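You operate a simulated robot arm through the tools that you are given. There is no shell and no other tool.

The job below is to be done with a simulated robot arm. You get a single attempt, and the scene is never put back.

## Task
Tip the short cup's paint into the dish and stir it to an even green.
Fine: the cup goes back to its spot, the stick into the grey tray; leave the tall cup. Set down upright: short cup.

Only the result counts: the job must be done as asked and must still hold three seconds after the hand-in. Knocking over, shifting, dropping, spilling or breaking anything else fails it.

## Robot
A 7-joint arm with a two-finger parallel gripper, fixed in place. Base frame: the origin is on the floor under the middle of its stand, x ahead of it, y to its left, z up; the work surface is at about z = 770. Lengths are in mm, angles in degrees, forces in N, time in s.
It reaches about 1372 mm from its shoulder. Its first joint turns from -149.0 to 149.0 degrees. Payload 3.43 kg.
The TCP is the grasp point between the finger pads, 30 mm short of the fingertips. In the tool frame z runs along the fingers and y along their closing line. The gripper opens to 94 mm. The fingers are 28 mm wide and 10 mm thick; the gripper's body (50 by 96 mm) begins 55 mm behind the TCP.
Orientation is told as [roll, pitch, yaw] about the base's x, y, z axes, in that order, counted from this pose: with the fingers straight down and closing along the base's y, the tool's x points along the base's -x, its y along +y and its z along -z.

## Interface
- The arm moves only by the tool play_rows. Its argument "commands" is a list of rows, each a list of 7 numbers: the shift along the tool's x, y, z in mm, then the turn, a rotation vector about the tool's x, y, z in degrees, then the finger opening in mm, from 0 to 94. In form: [[tx, ty, tz, rx, ry, rz, grip], ...]. A call has 1 to 20 rows; each row is the pose to reach, as a shift and turn from the pose commanded when the call began, along the tool's axes at that moment. Each row takes 0.2 s and may step no farther than 50 mm and 8.6 degrees from the row before; otherwise, or with a gripper value out of range, the whole call is refused. Where a pose cannot be reached the arm comes as near as it can. A force on the tool above 40 N (or 10 N above the force at the start of the call, whichever is more), or a blocked arm, ends the call early, and 0.2 s more pass. The fingers move at their own pace (about 45 mm/s each) and stop on an object; they squeeze with about 36 N. The grip force told is the motor's: it shows also when the fingers shut on nothing. Time passes only in rows, and 0.2 s behind the last, so rows that repeat a pose let the fingers close. It gives the time, the measured TCP pose, the force on the tool (base axes), the opening and the grip force at its end, in the units of the frame above (readings bear some noise), with the torque about the TCP (base axes, N m) and any sound that the robot's microphone picked up.
- Cameras (640 x 400 px; columns grow to the right, rows downward): "scene" is fixed at [51.2, 499.4, 1400.1]; the picture's right is [-0.39, -0.92, 0.00], its down [-0.39, 0.17, -0.90] and it looks along [0.83, -0.35, -0.43] (base axes); focal length 372 px, centre (320, 200). "wrist" rides on the gripper at [76, 14, -102] in the tool frame; the picture's right is [-0.18, 0.98, 0.00], its down [-0.75, -0.14, -0.64] and it looks along [-0.63, -0.12, 0.77] (tool axes); focal length 243 px, centre (320, 200). There is no depth. A picture from a camera that has moved, and an enlarged one, comes with that camera's place and axes in the base frame and with its lens.
- capture(camera): a new picture of that camera. The clock stands still meanwhile.
- inspect(camera, box): a new picture of the part [left, top, right, bottom] of that camera's present view, enlarged. The clock stands still meanwhile.
- job_done(): hands the job in; it is judged then, once.

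Nothing tells you positions but the pictures and the camera data. Unless the task says otherwise, let go and move clear before handing in.

The tools are called by a JSON object that holds its "api" and its "payload". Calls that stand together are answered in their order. play_rows: Moves the arm, as the interface text tells. Its arguments: {"type":"object","properties":{"commands":{"type":"array","items":{"type":"array","items":{"type":"number"}}}},"required":["commands"]} The other tools are called the same way: capture (camera) takes a picture; inspect (camera, box) takes an enlarged picture of a part of a camera's view; job_done () hands the job in.

At the start:

```text
time: 0.0
position: [983.4, 80.7, 1078.4]
tcp_rot: [0.0, 0.0, -0.1]
force: [0.0, 0.1, 0.8]
torque: [-0.01, 0.0, 0.01]
gripper_width: 94.0
finger_force: 0.0
```

scene: 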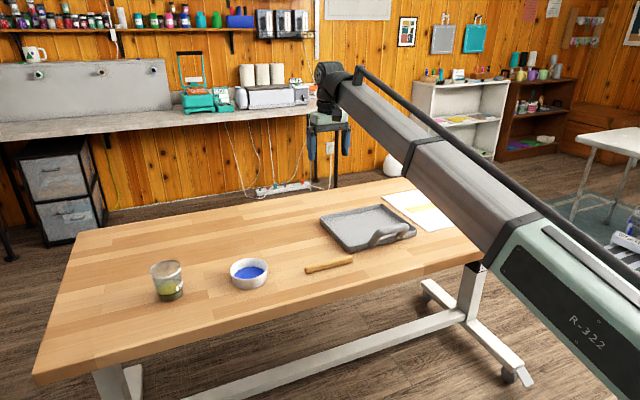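
wrist: 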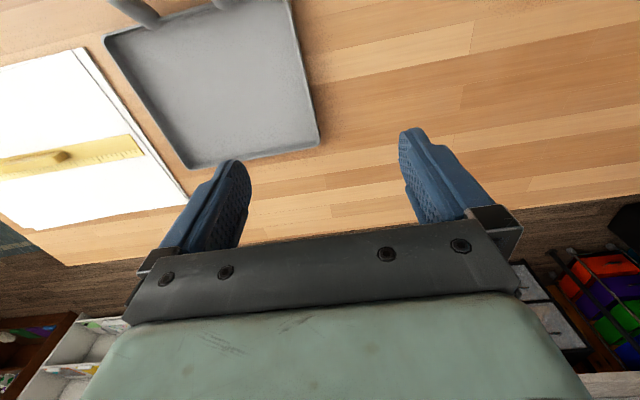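

I see a table with one cup that has yellowish paint, a white dish with blue paint, a wooden stick, a grey tray and a paper. I'll look closer before computing where things are.

{"api": "inspect", "payload": {"camera": "scene", "box": [130, 240, 290, 340]}}

{"api": "inspect", "payload": {"camera": "scene", "box": [280, 180, 480, 305]}}

```text
4.00 times, centred on (210, 290) of scene
camera zoom: at [51.2, 499.4, 1400.1], right [-0.39, -0.92, 0.0], down [-0.39, 0.17, -0.9], along [0.83, -0.35, -0.43], focal length 1487 px, centre (760, -160)
```

zoom: 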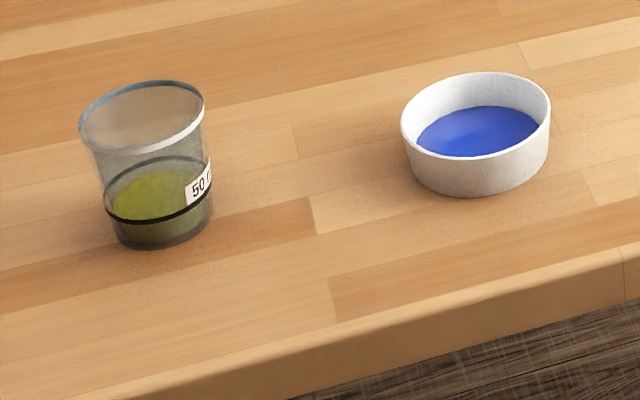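

```text
3.20 times, centred on (380, 242) of scene
camera zoom: at [51.2, 499.4, 1400.1], right [-0.39, -0.92, 0.0], down [-0.39, 0.17, -0.9], along [0.83, -0.35, -0.43], focal length 1190 px, centre (128, 64)
```

zoom: 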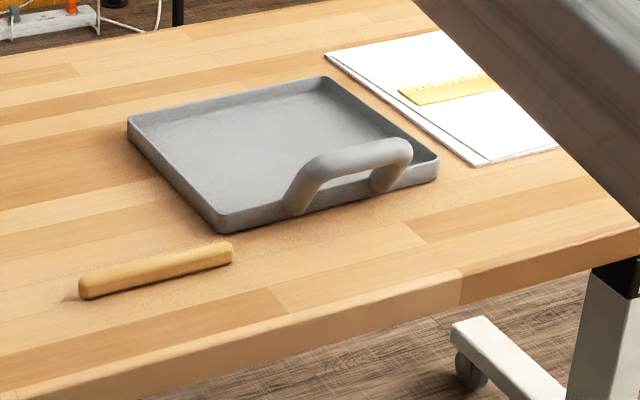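

The visible cup sits near (886, 560), the dish near (874, 360), and the stick runs along y near x=847. I can only see one cup so far, so I'll pull the arm back and up to look at the whole table with the wrist camera.

{"api": "play_rows", "payload": {"commands": [[35, 0, -25, 0, 0, 0, 94], [70, 0, -50, 0, 0, 0, 94], [105, 0, -75, 0, 0, 0, 94], [140, 0, -100, 0, 0, 0, 94], [175, 0, -125, 0, 0, 0, 94], [210, 0, -150, 0, 0, 0, 94], [245, 0, -175, 0, 0, 0, 94], [280, 0, -200, 0, 0, 0, 94]]}}

```text
time: 1.1
position: [842.0, 80.0, 1181.2]
tcp_rot: [0.1, -1.2, -0.1]
force: [6.9, 0.0, -10.4]
torque: [0.03, -0.11, 0.02]
gripper_width: 93.8
finger_force: 0.1
out of reach, approached as far as the arm can: row 5
stopped in row 5: the force on the tool passed its limit at 47 N (the readings are from after the stop); the commanded pose is now the measured one
```

The arm reached a limit at about (842, 80, 1181). I'll take pictures from here.

{"api": "capture", "payload": {"camera": "wrist"}}

{"api": "capture", "payload": {"camera": "scene"}}

```text
taken
camera wrist: at [765.0, 93.6, 1280.7], right [0.18, 0.98, 0.0], down [0.74, -0.14, 0.66], along [0.65, -0.12, -0.75], focal length 243 px, centre (320, 200)
```

wrist: 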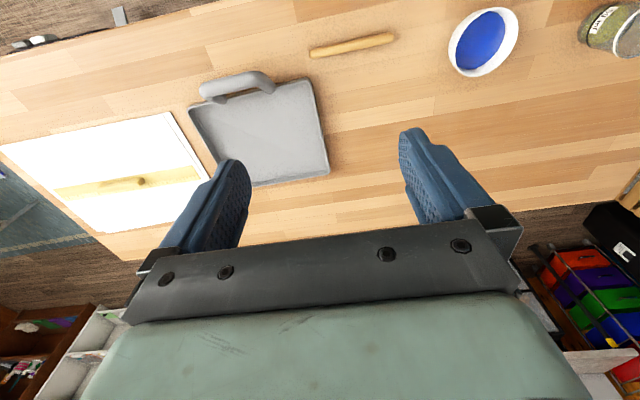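

```text
taken
```

scene: 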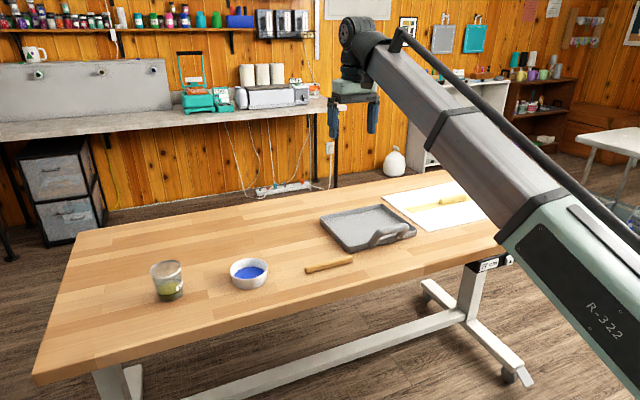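

The whole table is visible now and holds only one cup, the one with yellow-green paint; no tall cup is anywhere on it. I'll swing the wrist camera to the left for a closer look at the cup and dish.

{"api": "play_rows", "payload": {"commands": [[-20, 40, 5, 0, 0, 0, 94], [-30, 85, 10, 0, 0, 0, 94], [-30, 130, 10, 0, 0, 0, 94], [-30, 175, 10, 0, 0, 0, 94], [-30, 220, 10, 0, 0, 0, 94], [-30, 265, 10, 0, 0, 0, 94], [-30, 310, 10, 0, 0, 0, 94], [-30, 355, 10, 0, 0, 0, 94], [-30, 400, 10, 0, 0, 0, 94]]}}

{"api": "capture", "payload": {"camera": "wrist"}}

```text
time: 3.1
position: [870.6, 480.2, 1169.1]
tcp_rot: [0.0, -1.1, 0.1]
force: [0.3, -0.5, 0.8]
torque: [0.02, -0.03, 0.01]
gripper_width: 94.2
finger_force: 0.1
```

```text
taken
camera wrist: at [792.9, 494.0, 1269.5], right [0.18, 0.98, 0.0], down [0.74, -0.14, 0.66], along [0.65, -0.12, -0.76], focal length 243 px, centre (320, 200)
```

wrist: 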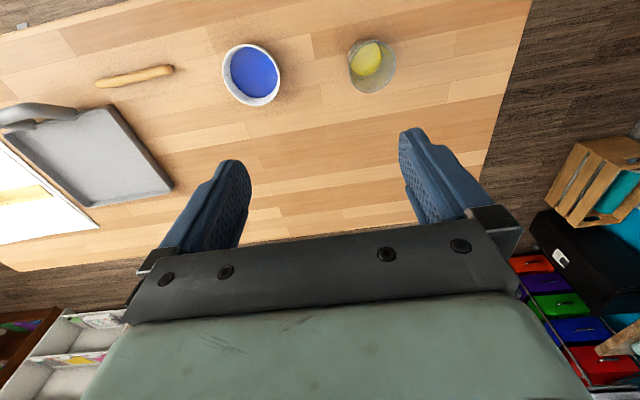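

{"api": "inspect", "payload": {"camera": "wrist", "box": [200, 20, 440, 170]}}

{"api": "inspect", "payload": {"camera": "wrist", "box": [0, 20, 240, 170]}}

{"api": "inspect", "payload": {"camera": "scene", "box": [135, 245, 215, 310]}}

```text
2.67 times, centred on (320, 95) of wrist
camera zoom: at [792.9, 494.0, 1269.5], right [0.18, 0.98, 0.0], down [0.74, -0.14, 0.66], along [0.65, -0.12, -0.76], focal length 647 px, centre (320, 480)
```

zoom: 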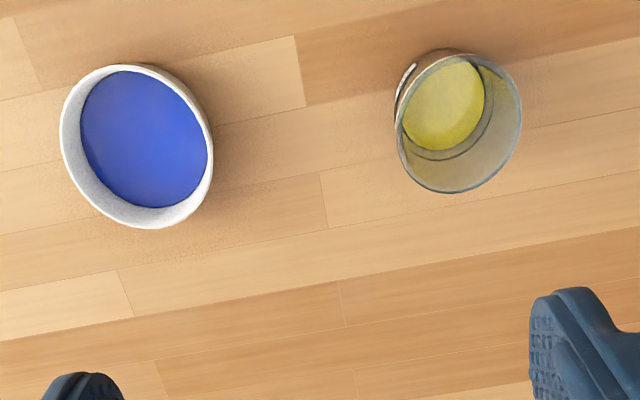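

```text
2.67 times, centred on (120, 95) of wrist
camera zoom: at [792.9, 494.0, 1269.5], right [0.18, 0.98, 0.0], down [0.74, -0.14, 0.66], along [0.65, -0.12, -0.76], focal length 647 px, centre (853, 480)
```

zoom: 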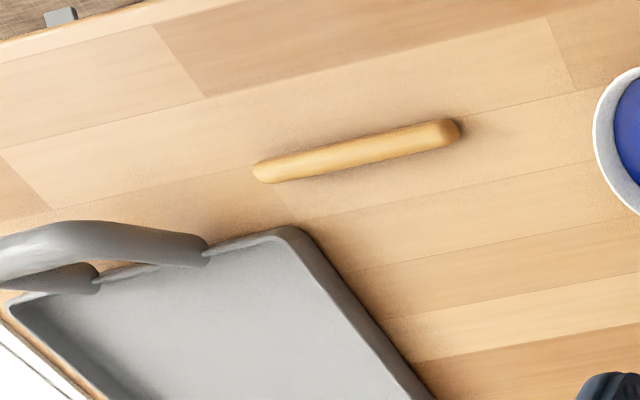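

```text
6.15 times, centred on (175, 278) of scene
camera zoom: at [51.2, 499.4, 1400.1], right [-0.39, -0.92, 0.0], down [-0.39, 0.17, -0.9], along [0.83, -0.35, -0.43], focal length 2288 px, centre (1212, -277)
```

zoom: 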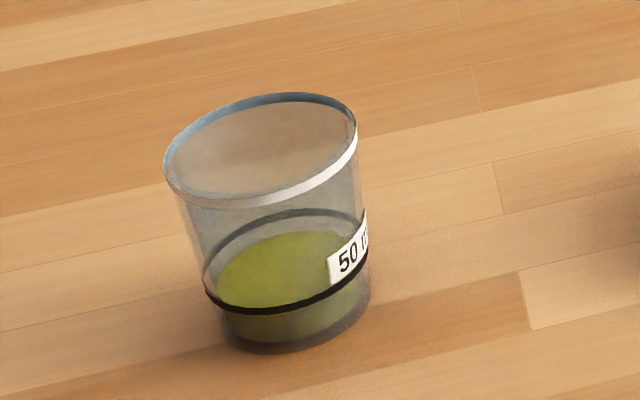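

The cup is at about (896, 556), 82 mm high, with its rim about 80 mm across. The dish is at about (881, 355), 100 mm across, with its rim near z=809. The stick lies along y at x≈850, from y≈53 to y≈206. I'll check the gripper's shape from outside before planning a side grasp.

{"api": "inspect", "payload": {"camera": "scene", "box": [80, 0, 400, 200]}}

```text
2.00 times, centred on (240, 100) of scene
camera zoom: at [51.2, 499.4, 1400.1], right [-0.39, -0.92, 0.0], down [-0.39, 0.17, -0.9], along [0.83, -0.35, -0.43], focal length 744 px, centre (480, 400)
```

zoom: 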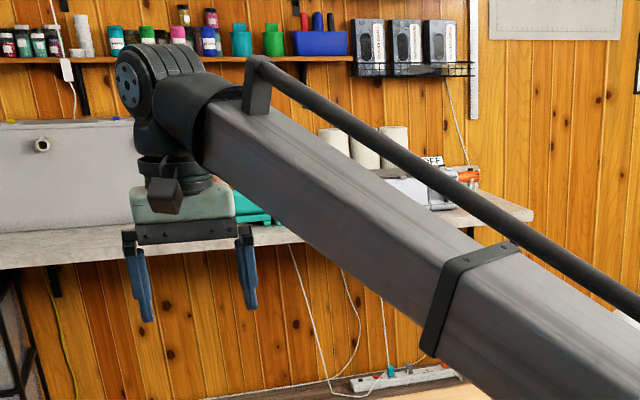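

The gripper carries its camera on the tool +x side, so for a level side grasp I want that camera on top. I'll first lower the arm and bring the fingers level, pointing +x, well clear of the table, then test rolling the wrist over.

{"api": "play_rows", "payload": {"commands": [[10, 2, 18, 0, -8.08, 0, 94], [20, 4, 36, 0, -16.16, 0, 94], [30, 6, 54, 0, -24.24, 0, 94], [40, 8, 72, 0, -32.3, 0, 94], [50, 10, 90, 0, -40.4, 0, 94], [60, 12, 108, 0, -48.5, 0, 94], [70, 14, 126, 0, -56.6, 0, 94], [80, 16, 144, 0, -64.6, 0, 94], [90, 18, 162, 0, -72.7, 0, 94], [100, 20, 180, 0, -80.8, 0, 94], [110, 20, 200, 0, -88.9, 0, 94]]}}

```text
time: 5.5
position: [764.7, 503.3, 968.9]
tcp_rot: [91.5, -89.9, -91.5]
force: [-0.5, 0.8, 0.1]
torque: [-0.02, 0.0, -0.04]
gripper_width: 94.1
finger_force: 0.1
```

The fingers are level now. I'll roll the wrist about the finger axis to bring the camera on top.

{"api": "play_rows", "payload": {"commands": [[0, 0, 0, 0, 0, -8.5, 94], [0, 0, 0, 0, 0, -17, 94], [0, 0, 0, 0, 0, -25.5, 94], [0, 0, 0, 0, 0, -34, 94], [0, 0, 0, 0, 0, -42.5, 94], [0, 0, 0, 0, 0, -51, 94], [0, 0, 0, 0, 0, -59.5, 94], [0, 0, 0, 0, 0, -68, 94], [0, 0, 0, 0, 0, -76.5, 94], [0, 0, 0, 0, 0, -85, 94], [0, 0, 0, 0, 0, -93.5, 94], [0, 0, 0, 0, 0, -102, 94], [0, 0, 0, 0, 0, -110.5, 94], [0, 0, 0, 0, 0, -119, 94], [0, 0, 0, 0, 0, -127.5, 94], [0, 0, 0, 0, 0, -136, 94], [0, 0, 0, 0, 0, -144.5, 94], [0, 0, 0, 0, 0, -153, 94], [0, 0, 0, 0, 0, -161.5, 94], [0, 0, 0, 0, 0, -170, 94]]}}

```text
time: 9.7
position: [767.4, 500.3, 970.1]
tcp_rot: [-89.8, 80.1, 90.3]
force: [-0.3, 0.2, -0.8]
torque: [0.03, -0.03, 0.03]
gripper_width: 93.9
finger_force: 0.1
```

The wrist rolled 170° without trouble. I'll finish the last 10° and look through the camera.

{"api": "play_rows", "payload": {"commands": [[0, 0, 0, 0, 0, -5, 94], [0, 0, 0, 0, 0, -10, 94], [0, 0, 0, 0, 0, -10, 94]]}}

{"api": "capture", "payload": {"camera": "wrist"}}

{"api": "capture", "payload": {"camera": "scene"}}

```text
time: 10.5
position: [765.6, 498.7, 968.8]
tcp_rot: [37.1, 90.0, -142.7]
force: [0.6, -0.2, 0.3]
torque: [0.03, 0.03, 0.02]
gripper_width: 94.1
finger_force: 0.0
```

```text
taken
camera wrist: at [664.1, 484.5, 1044.6], right [0.0, -0.98, -0.18], down [-0.64, 0.14, -0.75], along [0.77, 0.12, -0.63], focal length 243 px, centre (320, 200)
```

wrist: 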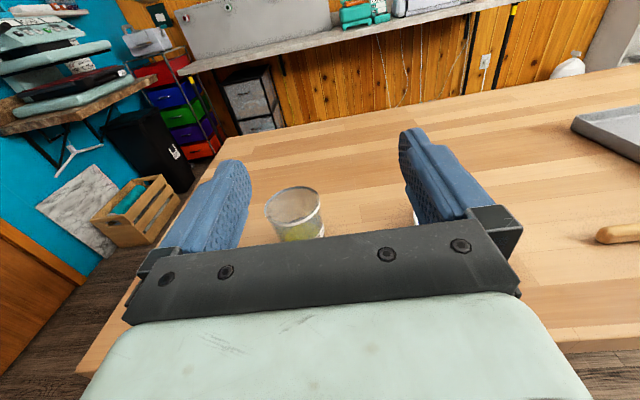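

```text
taken
```

scene: 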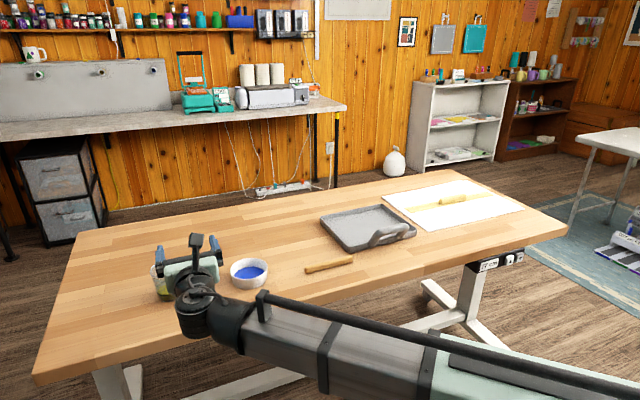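

The camera is on top now, the scene is undisturbed, and the open table confirms there is just one cup. I'll zoom in to refine the cup's position.

{"api": "inspect", "payload": {"camera": "wrist", "box": [240, 160, 400, 260]}}

```text
4.00 times, centred on (320, 210) of wrist
camera zoom: at [664.1, 484.5, 1044.6], right [0.0, -0.98, -0.18], down [-0.64, 0.14, -0.75], along [0.77, 0.12, -0.63], focal length 970 px, centre (320, 160)
```

zoom: 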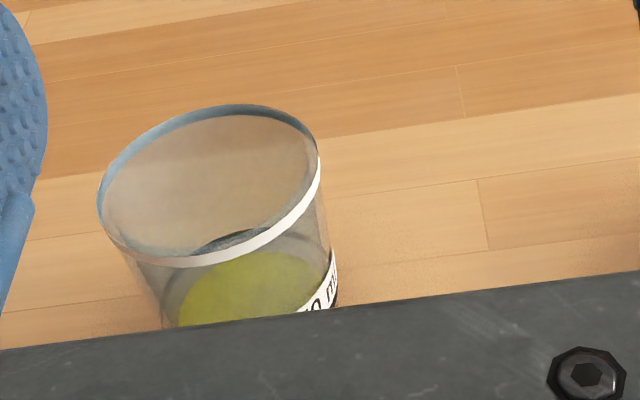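

The cup axis comes out consistently at (895, 556), with the rim about 72 mm across. I'll lower to z≈812 behind the cup, then advance partway and check alignment.

{"api": "play_rows", "payload": {"commands": [[-39, -14.3, 0, 0, 0, 0, 94], [-78, -28.6, 0, 0, 0, 0, 94], [-117, -43, 0, 0, 0, 0, 94], [-156.8, -57.3, 0, 0, 0, 0, 94], [-156.8, -57.3, 20, 0, 0, 0, 94], [-156.8, -57.3, 40, 0, 0, 0, 94], [-156.8, -57.3, 40, 0, 0, 0, 94]]}}

{"api": "capture", "payload": {"camera": "wrist"}}

{"api": "inspect", "payload": {"camera": "scene", "box": [80, 200, 300, 340]}}

```text
time: 12.1
position: [808.5, 557.8, 811.2]
tcp_rot: [-51.2, 90.0, 129.0]
force: [-0.4, 0.1, -0.3]
torque: [0.03, 0.02, 0.01]
gripper_width: 93.9
finger_force: 0.0
```

```text
taken
camera wrist: at [705.4, 542.5, 886.8], right [0.0, -0.98, -0.18], down [-0.64, 0.14, -0.75], along [0.77, 0.12, -0.63], focal length 243 px, centre (320, 200)
```

wrist: 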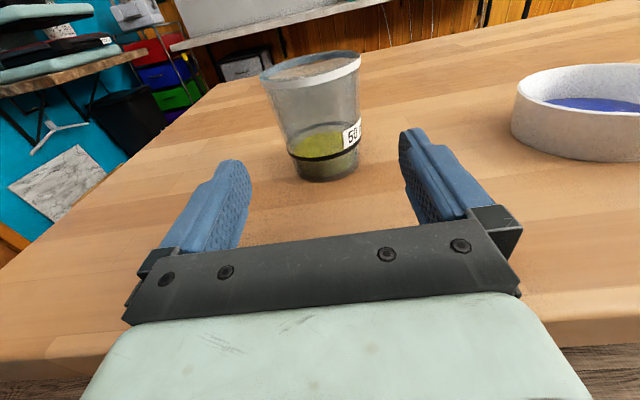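

```text
2.86 times, centred on (190, 270) of scene
camera zoom: at [51.2, 499.4, 1400.1], right [-0.39, -0.92, 0.0], down [-0.39, 0.17, -0.9], along [0.83, -0.35, -0.43], focal length 1062 px, centre (691, 0)
```

zoom: 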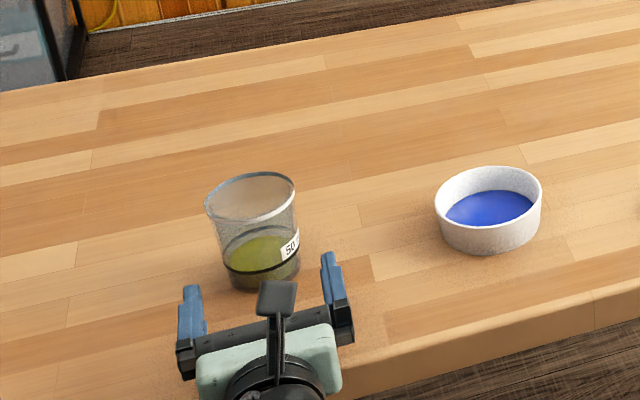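

The cup is centred between the fingers. I'll advance to the cup axis and close.

{"api": "play_rows", "payload": {"commands": [[0, 0, 25, 0, 0, 0, 94], [0, 0, 50, 0, 0, 0, 94], [0, 0, 75, 0, 0, 0, 94], [0, 0, 86, 0, 0, 0, 94], [0, 0, 86, 0, 0, 0, 94]]}}

{"api": "capture", "payload": {"camera": "wrist"}}

```text
time: 12.4
position: [809.9, 558.1, 811.4]
tcp_rot: [-22.4, 89.8, 157.6]
force: [-8.5, 0.5, 4.2]
torque: [-0.04, 0.59, -0.17]
gripper_width: 94.0
finger_force: 0.1
stopped in row 1: the force on the tool passed its limit at 56 N (the readings are from after the stop); the commanded pose is now the measured one
```

```text
taken
camera wrist: at [708.2, 542.4, 886.8], right [0.0, -0.98, -0.19], down [-0.64, 0.14, -0.75], along [0.76, 0.12, -0.63], focal length 243 px, centre (320, 200)
```

wrist: 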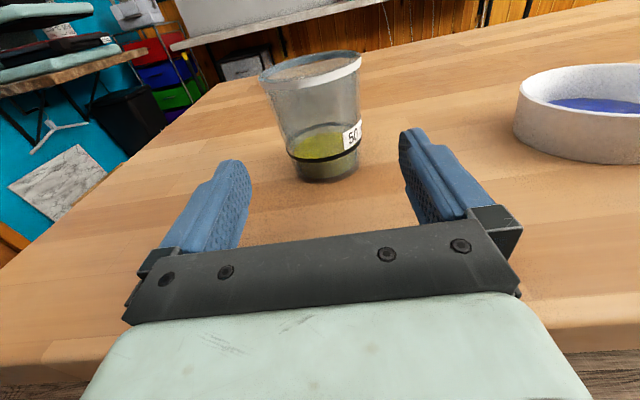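

The advance stopped at x≈810. The force and torque point to the gripper body touching the table's near edge (z≈770, x≈760); the cup and everything else are untouched. I'll back off and pitch the fingers down about 20° so the body clears the edge.

{"api": "play_rows", "payload": {"commands": [[5, 0, -20, 0, 0, 0, 94], [25, 0, -40, 0, -7, 0, 94], [40, 0, -40, 0, -14, 0, 94], [40, 0, -40, 0, -20, 0, 94], [40, 0, -40, 0, -20, 0, 94]]}}

{"api": "capture", "payload": {"camera": "scene"}}

```text
time: 13.6
position: [770.4, 558.9, 850.9]
tcp_rot: [-0.1, 69.7, 180.0]
force: [-0.7, -1.4, 0.4]
torque: [-0.02, 0.01, -0.01]
gripper_width: 94.1
finger_force: 0.0
```

```text
taken
```

scene: 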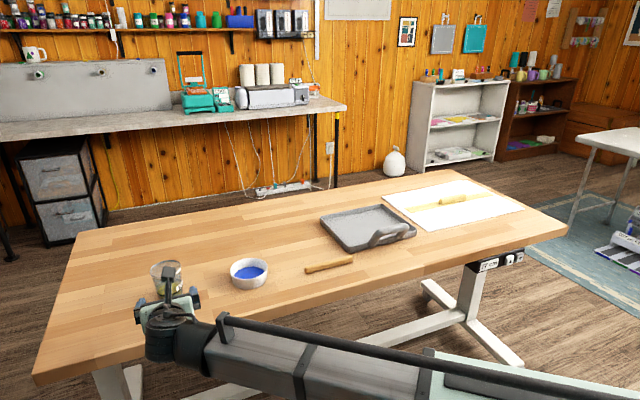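

The gripper is clear and pitched 20° down. I'll now lower to z≈816 and advance slowly to the cup.

{"api": "play_rows", "payload": {"commands": [[-10, 1.2, 25, 0, 0, 0, 94], [-19.2, 2.4, 49.6, 0, 0, 0, 94], [-13.2, 2.4, 66, 0, 0, 0, 94], [-6.2, 2.4, 85.2, 0, 0, 0, 94], [0.8, 2.4, 104.4, 0, 0, 0, 94], [7.6, 2.4, 123, 0, 0, 0, 94], [8.2, 2.4, 124.8, 0, 0, 0, 94], [8.2, 2.4, 124.8, 0, 0, 0, 94]]}}

{"api": "capture", "payload": {"camera": "wrist"}}

{"api": "inspect", "payload": {"camera": "scene", "box": [80, 220, 300, 360]}}

```text
time: 15.4
position: [892.2, 555.7, 816.0]
tcp_rot: [-0.2, 69.8, 180.0]
force: [-0.1, 0.2, 0.0]
torque: [0.0, -0.05, 0.03]
gripper_width: 94.0
finger_force: 0.0
```

```text
taken
camera wrist: at [822.1, 540.4, 922.5], right [-0.06, -0.98, -0.17], down [-0.86, 0.14, -0.49], along [0.5, 0.12, -0.86], focal length 243 px, centre (320, 200)
```

wrist: 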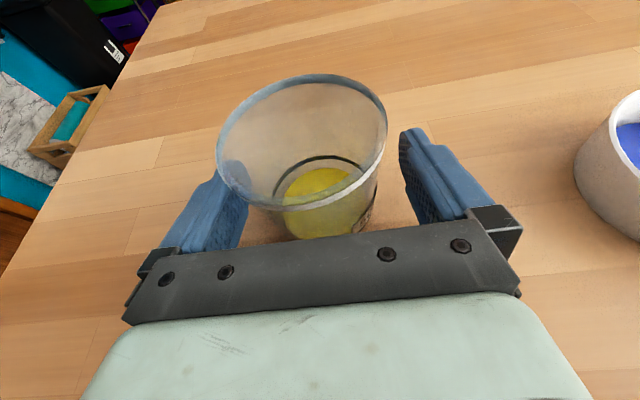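

```text
2.86 times, centred on (190, 290) of scene
camera zoom: at [51.2, 499.4, 1400.1], right [-0.39, -0.92, 0.0], down [-0.39, 0.17, -0.9], along [0.83, -0.35, -0.43], focal length 1062 px, centre (691, -57)
```

zoom: 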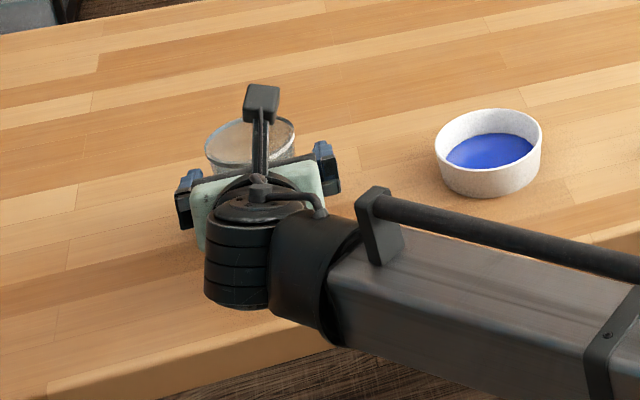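

The cup is centred between the fingers at (≈892, 556). I'll close on it now.

{"api": "play_rows", "payload": {"commands": [[0, 0, 0, 0, 0, 0, 40], [0, 0, 0, 0, 0, 0, 40], [0, 0, 0, 0, 0, 0, 40], [0, 0, 0, 0, 0, 0, 40], [0, 0, 0, 0, 0, 0, 40], [0, 0, 0, 0, 0, 0, 40]]}}

{"api": "capture", "payload": {"camera": "wrist"}}

```text
time: 16.8
position: [892.1, 555.8, 815.9]
tcp_rot: [-0.2, 69.8, 179.9]
force: [-0.2, 0.2, 0.3]
torque: [0.01, 0.0, 0.03]
gripper_width: 72.1
finger_force: 35.8
```

```text
taken
camera wrist: at [822.0, 540.4, 922.5], right [-0.06, -0.98, -0.17], down [-0.86, 0.14, -0.49], along [0.5, 0.12, -0.86], focal length 243 px, centre (320, 200)
```

wrist: 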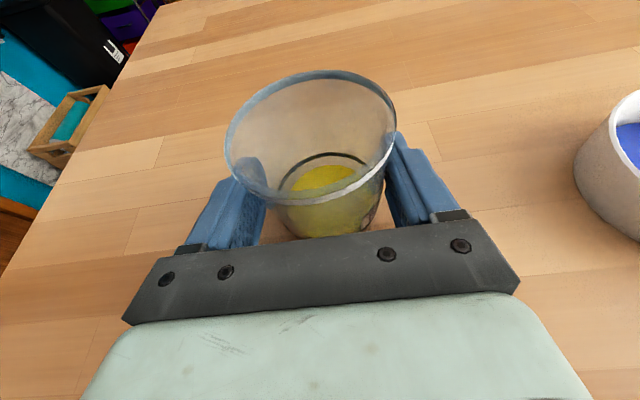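

The grip is firm at 72 mm with 36 N; the cup slid about 3 mm toward -y while closing, which I'll correct on return. I'll lift it gently and check.

{"api": "play_rows", "payload": {"commands": [[8, 0, -2.9, 0, 0, 0, 40], [20, 0, -7.4, 0, 0, 0, 40], [34, 0, -12.5, 0, 0, 0, 40], [48, 0, -17.7, 0, 0, 0, 40], [60, 0, -22, 0, 0, 0, 40], [64.8, 0, -23.8, 0, 0, 0, 40], [64.8, 0, -23.8, 0, 0, 0, 40]]}}

{"api": "capture", "payload": {"camera": "wrist"}}

{"api": "inspect", "payload": {"camera": "scene", "box": [80, 180, 300, 320]}}

```text
time: 18.4
position: [890.4, 554.7, 885.5]
tcp_rot: [-0.1, 69.8, 180.0]
force: [0.1, -1.0, -0.9]
torque: [0.01, 0.02, 0.03]
gripper_width: 72.0
finger_force: 35.9
```

```text
taken
camera wrist: at [820.8, 540.4, 991.3], right [-0.06, -0.98, -0.17], down [-0.86, 0.14, -0.49], along [0.5, 0.12, -0.86], focal length 243 px, centre (320, 200)
```

wrist: 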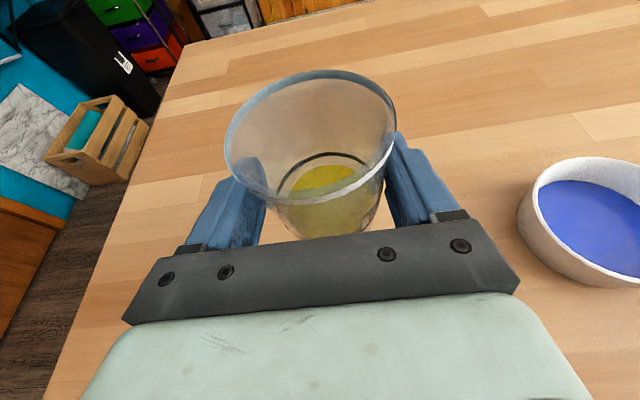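

```text
2.86 times, centred on (190, 250) of scene
camera zoom: at [51.2, 499.4, 1400.1], right [-0.39, -0.92, 0.0], down [-0.39, 0.17, -0.9], along [0.83, -0.35, -0.43], focal length 1062 px, centre (691, 57)
```

zoom: 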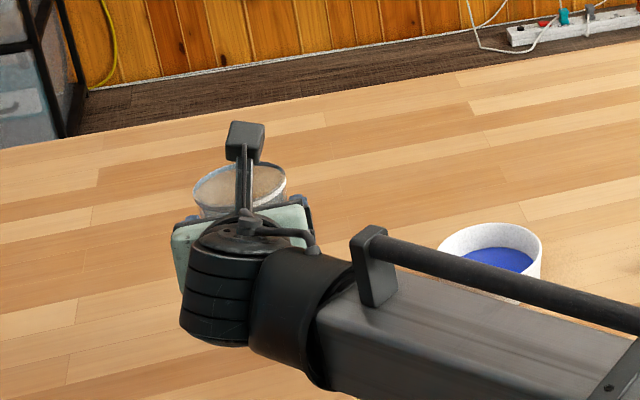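

The cup is held level. I'll move it sideways toward the dish, stopping short of the pour position to verify the dish position.

{"api": "play_rows", "payload": {"commands": [[-0.2, 8, -0.7, 0, 0, 0, 40], [-0.7, 23, -2, 0, 0, 0, 40], [-1.3, 43, -3.6, 0, 0, 0, 40], [-2, 63, -5.3, 0, 0, 0, 40], [-2.6, 83, -7, 0, 0, 0, 40], [-3.2, 103, -8.7, 0, 0, 0, 40], [-3.8, 121, -10.2, 0, 0, 0, 40], [-4.1, 133, -11.1, 0, 0, 0, 40], [-4.3, 139, -11.6, 0, 0, 0, 40], [-4.3, 139, -11.6, 0, 0, 0, 40]]}}

{"api": "capture", "payload": {"camera": "wrist"}}

{"api": "capture", "payload": {"camera": "scene"}}

```text
time: 20.6
position: [878.6, 415.4, 884.9]
tcp_rot: [-0.2, 69.8, 179.9]
force: [0.0, 0.4, -0.4]
torque: [0.02, 0.06, -0.03]
gripper_width: 72.0
finger_force: 35.8
```

```text
taken
camera wrist: at [808.7, 400.3, 990.3], right [-0.06, -0.98, -0.17], down [-0.86, 0.14, -0.49], along [0.5, 0.12, -0.86], focal length 243 px, centre (320, 200)
```

wrist: 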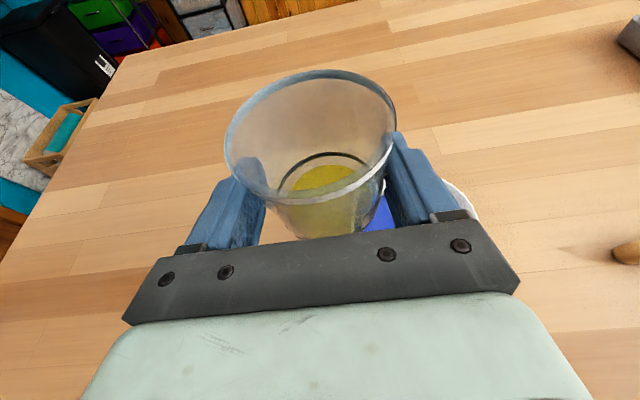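

```text
taken
```

scene: 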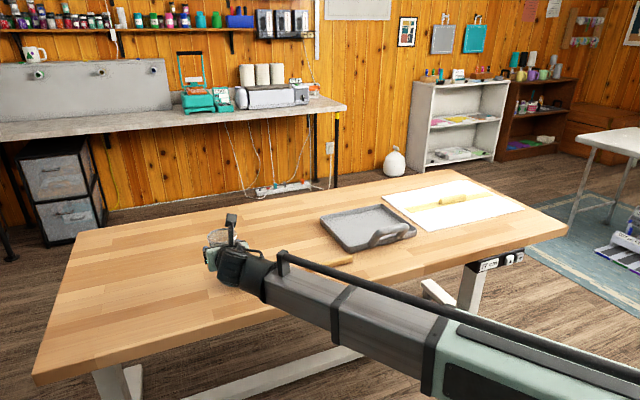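

The dish's edge is just visible beyond the right finger. I'll zoom in to pin down its position before tipping.

{"api": "inspect", "payload": {"camera": "wrist", "box": [360, 150, 520, 250]}}

{"api": "inspect", "payload": {"camera": "scene", "box": [180, 200, 340, 300]}}

```text
4.00 times, centred on (440, 200) of wrist
camera zoom: at [808.7, 400.3, 990.3], right [-0.06, -0.98, -0.17], down [-0.86, 0.14, -0.49], along [0.5, 0.12, -0.86], focal length 970 px, centre (-160, 200)
```

zoom: 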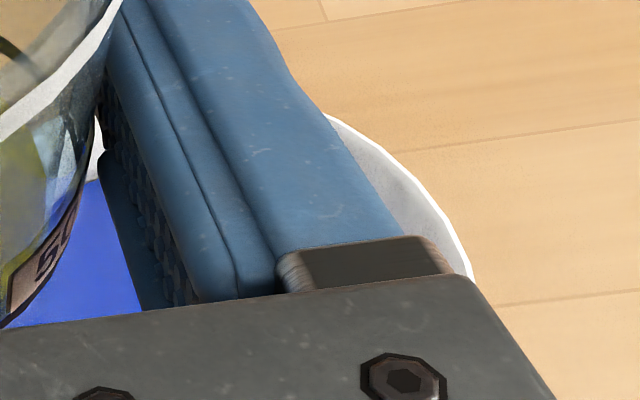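

```text
4.00 times, centred on (260, 250) of scene
camera zoom: at [51.2, 499.4, 1400.1], right [-0.39, -0.92, 0.0], down [-0.39, 0.17, -0.9], along [0.83, -0.35, -0.43], focal length 1487 px, centre (560, 0)
```

zoom: 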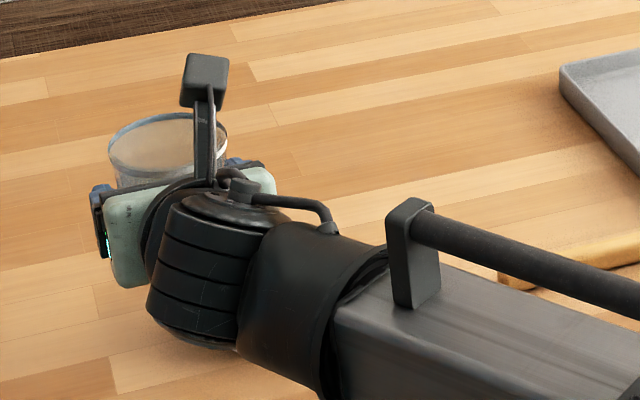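

The rim arc fits a circle centred at (882, 358) with radius 50. I'll tip the cup 60° toward the dish first; the paint should not flow yet.

{"api": "play_rows", "payload": {"commands": [[0, 0, 0, 2.93, 0, 7.98, 40], [0, 0, 0, 5.87, 0, 15.95, 40], [0, 0, 0, 8.8, 0, 23.93, 40], [0, 0, 0, 11.73, 0, 31.91, 40], [0, 0, 0, 14.66, 0, 39.89, 40], [0, 0, 0, 17.6, 0, 47.86, 40], [0, 0, 0, 19.0, 0, 51.6, 40], [0, 0, 0, 19.0, 0, 51.6, 40]]}}

{"api": "capture", "payload": {"camera": "wrist"}}

{"api": "inspect", "payload": {"camera": "scene", "box": [180, 200, 340, 300]}}

```text
time: 22.4
position: [879.1, 416.5, 883.5]
tcp_rot: [-76.5, 32.5, 114.3]
force: [-0.3, 0.2, 0.2]
torque: [-0.01, 0.01, 0.01]
gripper_width: 71.6
finger_force: 36.3
```

```text
taken
camera wrist: at [809.3, 320.3, 931.8], right [-0.06, -0.42, -0.91], down [-0.86, 0.48, -0.16], along [0.5, 0.77, -0.39], focal length 243 px, centre (320, 200)
```

wrist: 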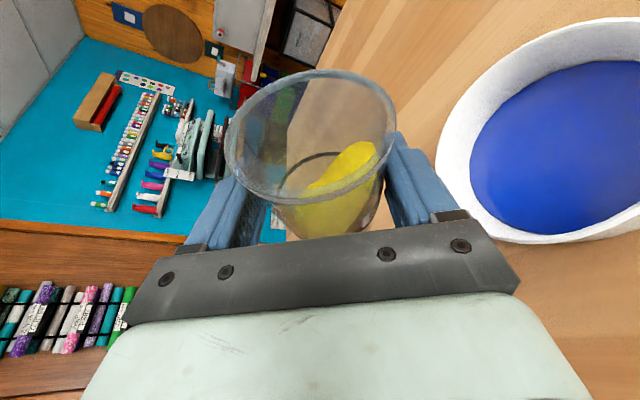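

```text
4.00 times, centred on (260, 250) of scene
camera zoom: at [51.2, 499.4, 1400.1], right [-0.39, -0.92, 0.0], down [-0.39, 0.17, -0.9], along [0.83, -0.35, -0.43], focal length 1487 px, centre (560, 0)
```

zoom: 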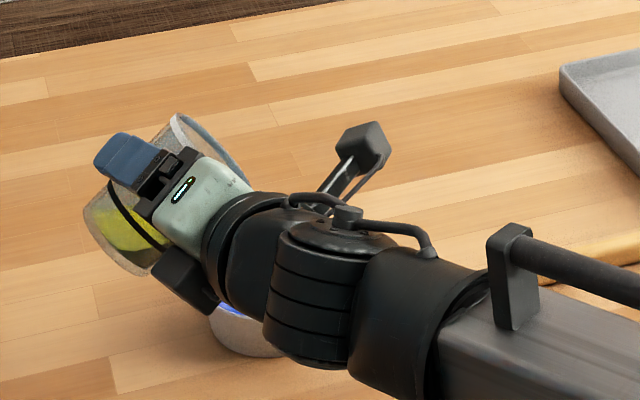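

The paint has run to the lower side of the cup and the lip hangs over the dish. I'll tip on slowly to 90° while shifting so the lip stays over the dish centre.

{"api": "play_rows", "payload": {"commands": [[0.4, 0.3, -0.1, 0.86, 0, 2.35, 40], [0.6, 0.5, -0.2, 1.73, 0, 4.69, 40], [0.9, 0.7, -0.3, 2.59, 0, 7.04, 40], [1.4, 1.0, -0.5, 3.45, 0, 9.39, 40], [2.2, 1.6, -0.8, 4.31, 0, 11.73, 40], [2.9, 2.2, -1.1, 5.18, 0, 14.08, 40], [3.7, 2.8, -1.4, 6.04, 0, 16.42, 40], [4.5, 3.4, -1.7, 6.9, 0, 18.77, 40], [4.5, 3.4, -1.7, 6.9, 0, 18.77, 40]]}}

{"api": "capture", "payload": {"camera": "wrist"}}

```text
time: 24.4
position: [877.6, 410.3, 884.0]
tcp_rot: [-84.8, 13.9, 111.0]
force: [-0.5, 0.3, -0.9]
torque: [-0.03, 0.04, -0.02]
gripper_width: 71.9
finger_force: 36.2
```

```text
taken
camera wrist: at [809.2, 302.7, 897.4], right [-0.06, -0.09, -0.99], down [-0.86, 0.5, 0.01], along [0.5, 0.86, -0.11], focal length 243 px, centre (320, 200)
```

wrist: 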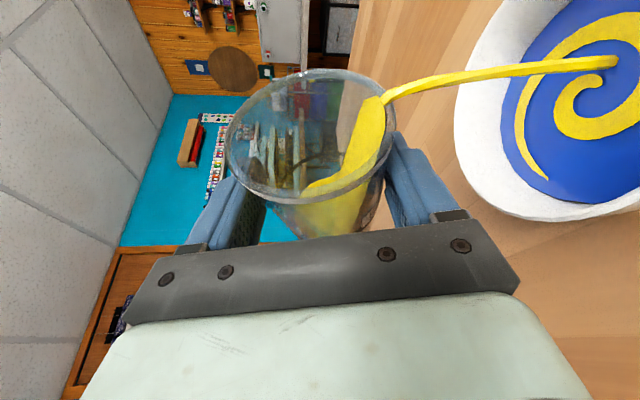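

The yellow paint is pouring cleanly into the middle of the dish. I'll keep tipping gently so the stream stays slow and centred.

{"api": "play_rows", "payload": {"commands": [[0, 0, 0, 0, 0, 0, 40], [0, 0, 0, 0, 0, 0, 40], [0, 0, 0, 0, 0, 0, 40], [1.1, 0.3, -0.4, 0.86, 0, 2.35, 40], [1.1, 0.3, -0.4, 0.86, 0, 2.35, 40], [2.3, 0.6, -0.8, 1.73, 0, 4.69, 40], [2.3, 0.6, -0.8, 1.73, 0, 4.69, 40], [3.4, 1.0, -1.3, 2.59, 0, 7.04, 40], [3.4, 1.0, -1.3, 2.59, 0, 7.04, 40], [4.7, 1.3, -1.7, 3.45, 0, 9.39, 40], [4.7, 1.3, -1.7, 3.45, 0, 9.39, 40], [6.1, 1.7, -2.2, 4.31, 0, 11.73, 40], [6.1, 1.7, -2.2, 4.31, 0, 11.73, 40], [7.5, 2.1, -2.8, 5.18, 0, 14.08, 40], [7.5, 2.1, -2.8, 5.18, 0, 14.08, 40]]}}

{"api": "capture", "payload": {"camera": "wrist"}}

{"api": "inspect", "payload": {"camera": "scene", "box": [180, 200, 340, 300]}}

```text
time: 27.6
position: [878.9, 402.6, 884.3]
tcp_rot: [-89.9, -0.1, 110.2]
force: [0.1, 0.4, -0.4]
torque: [-0.03, -0.01, -0.02]
gripper_width: 71.8
finger_force: 35.9
```

```text
taken
camera wrist: at [809.6, 295.0, 868.6], right [-0.06, 0.17, -0.98], down [-0.86, 0.48, 0.14], along [0.5, 0.86, 0.12], focal length 243 px, centre (320, 200)
```

wrist: 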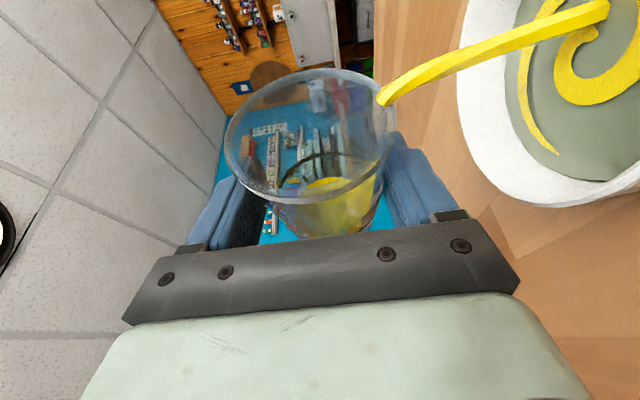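

```text
4.00 times, centred on (260, 250) of scene
camera zoom: at [51.2, 499.4, 1400.1], right [-0.39, -0.92, 0.0], down [-0.39, 0.17, -0.9], along [0.83, -0.35, -0.43], focal length 1487 px, centre (560, 0)
```

zoom: 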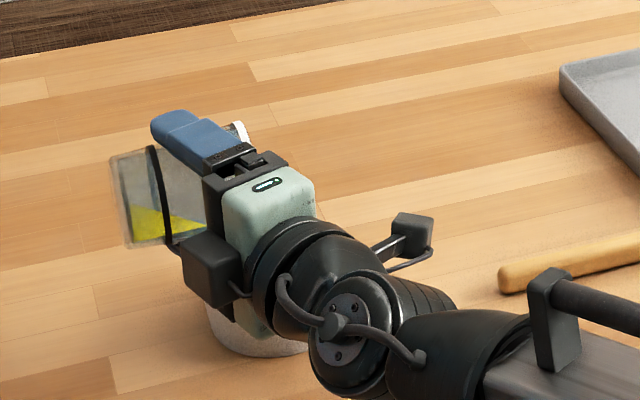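

Pouring continues inside the dish and some paint is left at the bottom of the cup. I'll go on to 120° in slow steps.

{"api": "play_rows", "payload": {"commands": [[1.8, 0, -0.7, 0.86, 0, 2.35, 40], [1.8, 0, -0.7, 0.86, 0, 2.35, 40], [3.7, 0, -1.3, 1.73, 0, 4.69, 40], [3.7, 0, -1.3, 1.73, 0, 4.69, 40], [5.4, 0, -2.0, 2.59, 0, 7.04, 40], [5.4, 0, -2.0, 2.59, 0, 7.04, 40], [7.2, 0, -2.7, 3.45, 0, 9.39, 40], [7.2, 0, -2.7, 3.45, 0, 9.39, 40], [10.9, 0, -4.0, 5.18, 0, 14.08, 40], [10.9, 0, -4.0, 5.18, 0, 14.08, 40], [14.8, 0, -5.5, 6.9, 0, 18.77, 40], [14.8, 0, -5.5, 6.9, 0, 18.77, 40], [18.8, 0, -6.9, 8.63, 0, 23.46, 40], [18.8, 0, -6.9, 8.63, 0, 23.46, 40], [22.9, 0, -8.4, 10.35, 0, 28.16, 40], [22.9, 0, -8.4, 10.35, 0, 28.16, 40], [22.9, 0, -8.4, 10.35, 0, 28.16, 40], [22.9, 0, -8.4, 10.35, 0, 28.16, 40], [22.9, 0, -8.4, 10.35, 0, 28.16, 40]]}}

{"api": "capture", "payload": {"camera": "wrist"}}

{"api": "inspect", "payload": {"camera": "scene", "box": [180, 200, 340, 300]}}

```text
time: 31.6
position: [879.6, 376.7, 884.2]
tcp_rot: [-101.3, -27.9, 113.2]
force: [0.4, -0.1, -0.7]
torque: [0.02, 0.0, 0.02]
gripper_width: 71.2
finger_force: 35.7
```

```text
taken
camera wrist: at [810.2, 291.3, 818.3], right [-0.06, 0.64, -0.76], down [-0.86, 0.35, 0.37], along [0.5, 0.68, 0.53], focal length 243 px, centre (320, 200)
```

wrist: 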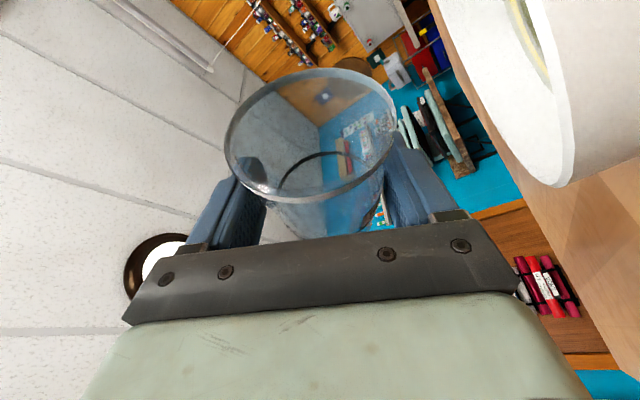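

```text
4.00 times, centred on (260, 250) of scene
camera zoom: at [51.2, 499.4, 1400.1], right [-0.39, -0.92, 0.0], down [-0.39, 0.17, -0.9], along [0.83, -0.35, -0.43], focal length 1487 px, centre (560, 0)
```

zoom: 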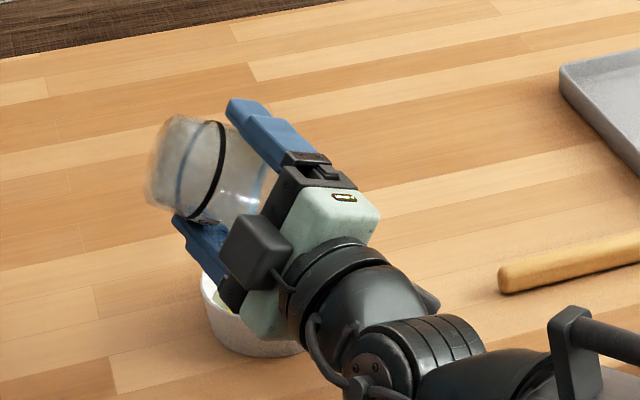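

The cup is empty. I'll wait briefly for drips, then turn it back upright over the dish.

{"api": "play_rows", "payload": {"commands": [[0, 0, 0, 0, 0, 0, 40], [0, 0, 0, 0, 0, 0, 40], [0, 0, 0, 0, 0, 0, 40], [-6.8, 4.2, 2.5, -2.76, 0, -7.51, 40], [-12.2, 7.5, 4.5, -5.52, 0, -15.02, 40], [-17.1, 10.5, 6.3, -8.28, 0, -22.52, 40], [-21.7, 13.4, 8.0, -11.04, 0, -30.03, 40], [-25.4, 15.7, 9.4, -13.8, 0, -37.54, 40], [-28.4, 17.5, 10.5, -16.56, 0, -45.05, 40], [-30.9, 19, 11.4, -19.32, 0, -52.56, 40], [-31.1, 19.2, 11.4, -22.08, 0, -60.06, 40], [-31.1, 19.2, 11.4, -24.84, 0, -67.57, 40], [-31.1, 19.2, 11.4, -27.6, 0, -75.08, 40], [-31.1, 19.2, 11.4, -30.36, 0, -82.59, 40], [-31.1, 19.2, 11.4, -33.12, 0, -90.1, 40], [-31.1, 19.2, 11.4, -35.88, 0, -97.6, 40], [-31.1, 19.2, 11.4, -38.64, 0, -105.11, 40], [-31.1, 19.2, 11.4, -41.4, 0, -112.62, 40], [-31.1, 19.2, 11.4, -41.4, 0, -112.62, 40]]}}

{"api": "capture", "payload": {"camera": "wrist"}}

{"api": "capture", "payload": {"camera": "scene"}}

```text
time: 35.6
position: [878.2, 416.7, 883.4]
tcp_rot: [0.1, 69.7, -179.8]
force: [0.6, -0.2, -0.1]
torque: [0.02, 0.0, 0.01]
gripper_width: 70.9
finger_force: 35.7
```

```text
taken
camera wrist: at [808.8, 401.6, 989.5], right [-0.06, -0.98, -0.17], down [-0.86, 0.14, -0.49], along [0.5, 0.12, -0.86], focal length 243 px, centre (320, 200)
```

wrist: 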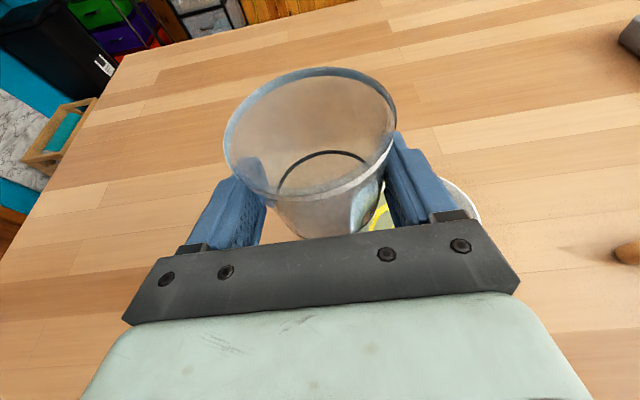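

```text
taken
```

scene: 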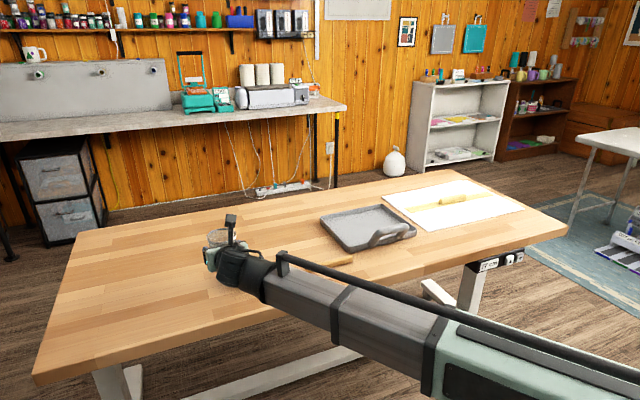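

The cup is upright and empty, and the yellow is in the dish. I'll carry the cup back above its spot.

{"api": "play_rows", "payload": {"commands": [[0.3, -8, 0.7, 0, 0, 0, 40], [0.8, -23, 2.1, 0, 0, 0, 40], [1.5, -43, 3.9, 0, 0, 0, 40], [2.1, -63, 5.8, 0, 0, 0, 40], [2.8, -83, 7.6, 0, 0, 0, 40], [3.5, -103, 9.4, 0, 0, 0, 40], [4.2, -123, 11.3, 0, 0, 0, 40], [4.6, -135, 12.4, 0, 0, 0, 40], [4.8, -142, 13, 0, 0, 0, 40], [4.8, -142, 13, 0, 0, 0, 40]]}}

{"api": "capture", "payload": {"camera": "wrist"}}

{"api": "inspect", "payload": {"camera": "scene", "box": [100, 200, 300, 325]}}

```text
time: 37.8
position: [892.1, 557.8, 884.8]
tcp_rot: [-0.1, 69.8, 180.0]
force: [-0.2, 0.5, 0.0]
torque: [-0.01, 0.01, -0.04]
gripper_width: 70.9
finger_force: 36.5
```

```text
taken
camera wrist: at [823.0, 542.6, 990.7], right [-0.06, -0.98, -0.17], down [-0.86, 0.14, -0.49], along [0.5, 0.12, -0.86], focal length 243 px, centre (320, 200)
```

wrist: 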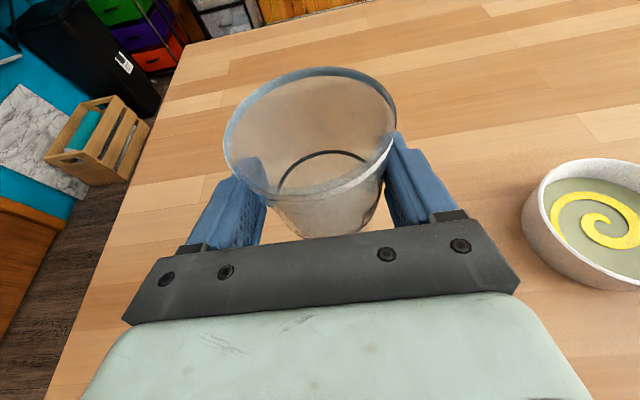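

```text
3.20 times, centred on (200, 262) of scene
camera zoom: at [51.2, 499.4, 1400.1], right [-0.39, -0.92, 0.0], down [-0.39, 0.17, -0.9], along [0.83, -0.35, -0.43], focal length 1190 px, centre (704, 0)
```

zoom: 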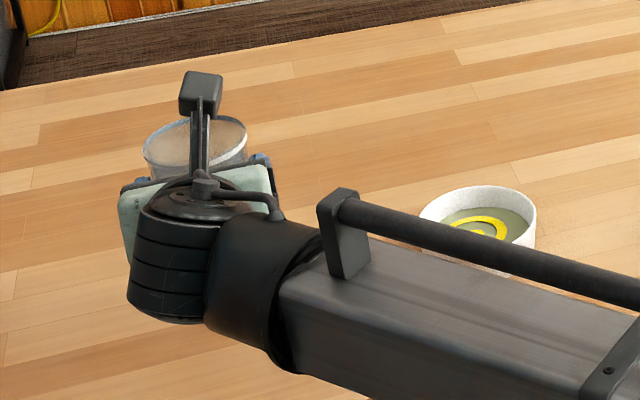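

The cup is above its original spot. I'll lower it most of the way, then feel for contact in small steps.

{"api": "play_rows", "payload": {"commands": [[-14.1, 0, 5.2, 0, 0, 0, 40], [-32.8, 0, 12.1, 0, 0, 0, 40], [-46.9, 0, 17.3, 0, 0, 0, 40], [-56.3, 0, 20.7, 0, 0, 0, 40], [-60.1, 0, 22.1, 0, 0, 0, 40], [-62.9, 0, 23.1, 0, 0, 0, 40], [-62.9, 0, 23.1, 0, 0, 0, 40]]}}

{"api": "capture", "payload": {"camera": "wrist"}}

```text
time: 39.4
position: [892.0, 558.3, 819.0]
tcp_rot: [-0.2, 69.8, 179.9]
force: [0.3, 0.6, -0.2]
torque: [-0.02, -0.02, 0.02]
gripper_width: 71.0
finger_force: 35.7
```

```text
taken
camera wrist: at [822.1, 542.7, 924.7], right [-0.06, -0.98, -0.17], down [-0.86, 0.14, -0.49], along [0.5, 0.12, -0.86], focal length 243 px, centre (320, 200)
```

wrist: 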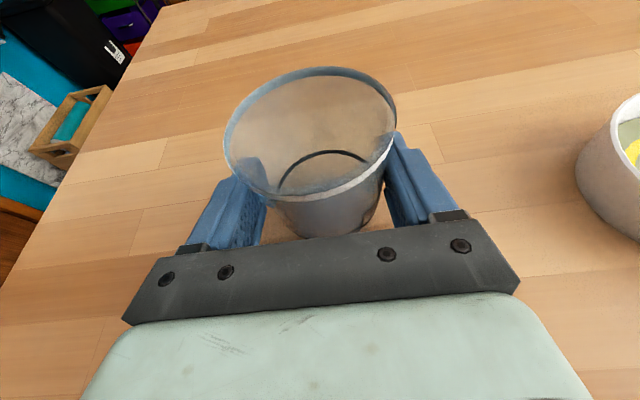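

{"api": "play_rows", "payload": {"commands": [[-0.9, 0, 0.35, 0, 0, 0, 40], [-1.9, 0, 0.7, 0, 0, 0, 40], [-2.8, 0, 1.0, 0, 0, 0, 40]]}}

```text
time: 40.2
position: [891.4, 558.2, 814.7]
tcp_rot: [-0.1, 70.0, -179.9]
force: [-2.6, -1.2, 7.2]
torque: [-0.09, 0.23, -0.01]
gripper_width: 70.8
finger_force: 36.2
```

I feel about 7 N upward, so the cup is on the table. I'll relax slightly and open the fingers.

{"api": "play_rows", "payload": {"commands": [[0.5, 0, -0.2, 0, 0, 0, 40], [0.5, 0, -0.2, 0, 0, 0, 72], [0.5, 0, -0.2, 0, 0, 0, 80], [0.5, 0, -0.2, 0, 0, 0, 94], [0.5, 0, -0.2, 0, 0, 0, 94], [0.5, 0, -0.2, 0, 0, 0, 94]]}}

{"api": "capture", "payload": {"camera": "wrist"}}

```text
time: 41.6
position: [892.7, 558.5, 814.0]
tcp_rot: [-0.2, 69.8, 180.0]
force: [-0.1, -0.6, 0.0]
torque: [0.0, 0.0, -0.03]
gripper_width: 94.1
finger_force: 0.1
```

```text
taken
camera wrist: at [822.5, 542.7, 921.0], right [-0.06, -0.98, -0.17], down [-0.86, 0.14, -0.49], along [0.5, 0.12, -0.86], focal length 243 px, centre (320, 200)
```

wrist: 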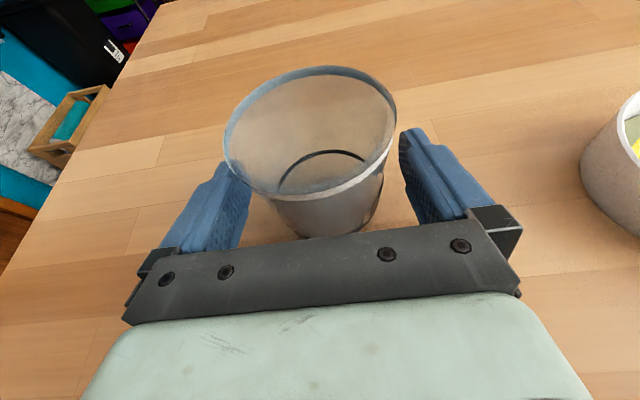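

The cup stands free. I'll retreat straight back along -x, then rise.

{"api": "play_rows", "payload": {"commands": [[-3.5, 0, -9.4, 0, 0, 0, 94], [-10.4, 0, -28.2, 0, 0, 0, 94], [-17.3, 0, -46.9, 0, 0, 0, 94], [-24.2, 0, -65.7, 0, 0, 0, 94], [-31, 0, -84.5, 0, 0, 0, 94], [-20, 0, -98, 0, 0, 0, 94], [10, 0, -108, 0, 0, 0, 94], [45, 0, -121, 0, 0, 0, 94], [80, 0, -134, 0, 0, 0, 94], [115, 0, -147, 0, 0, 0, 94]]}}

{"api": "capture", "payload": {"camera": "wrist"}}

{"api": "capture", "payload": {"camera": "scene"}}

```text
time: 43.8
position: [793.7, 555.6, 975.2]
tcp_rot: [-0.2, 69.8, 179.9]
force: [0.1, 0.5, -1.0]
torque: [-0.01, 0.0, 0.04]
gripper_width: 94.0
finger_force: 0.2
```

```text
taken
camera wrist: at [724.4, 540.8, 1080.7], right [-0.06, -0.98, -0.17], down [-0.86, 0.14, -0.49], along [0.5, 0.12, -0.86], focal length 243 px, centre (320, 200)
```

wrist: 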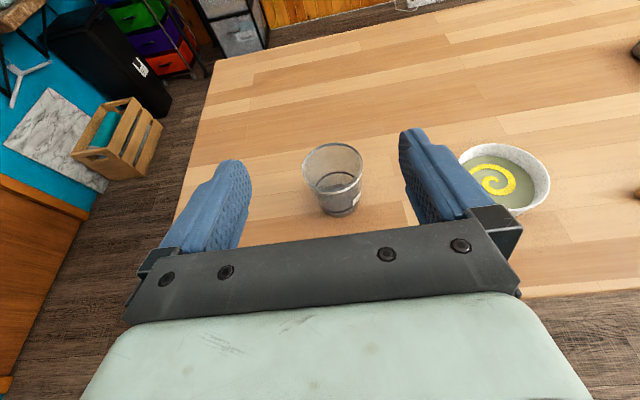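

```text
taken
```

scene: 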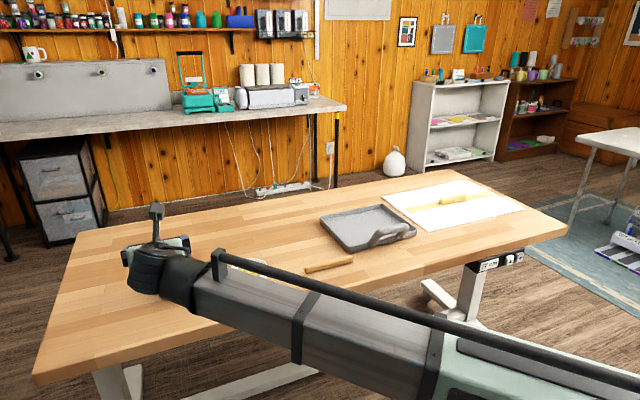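

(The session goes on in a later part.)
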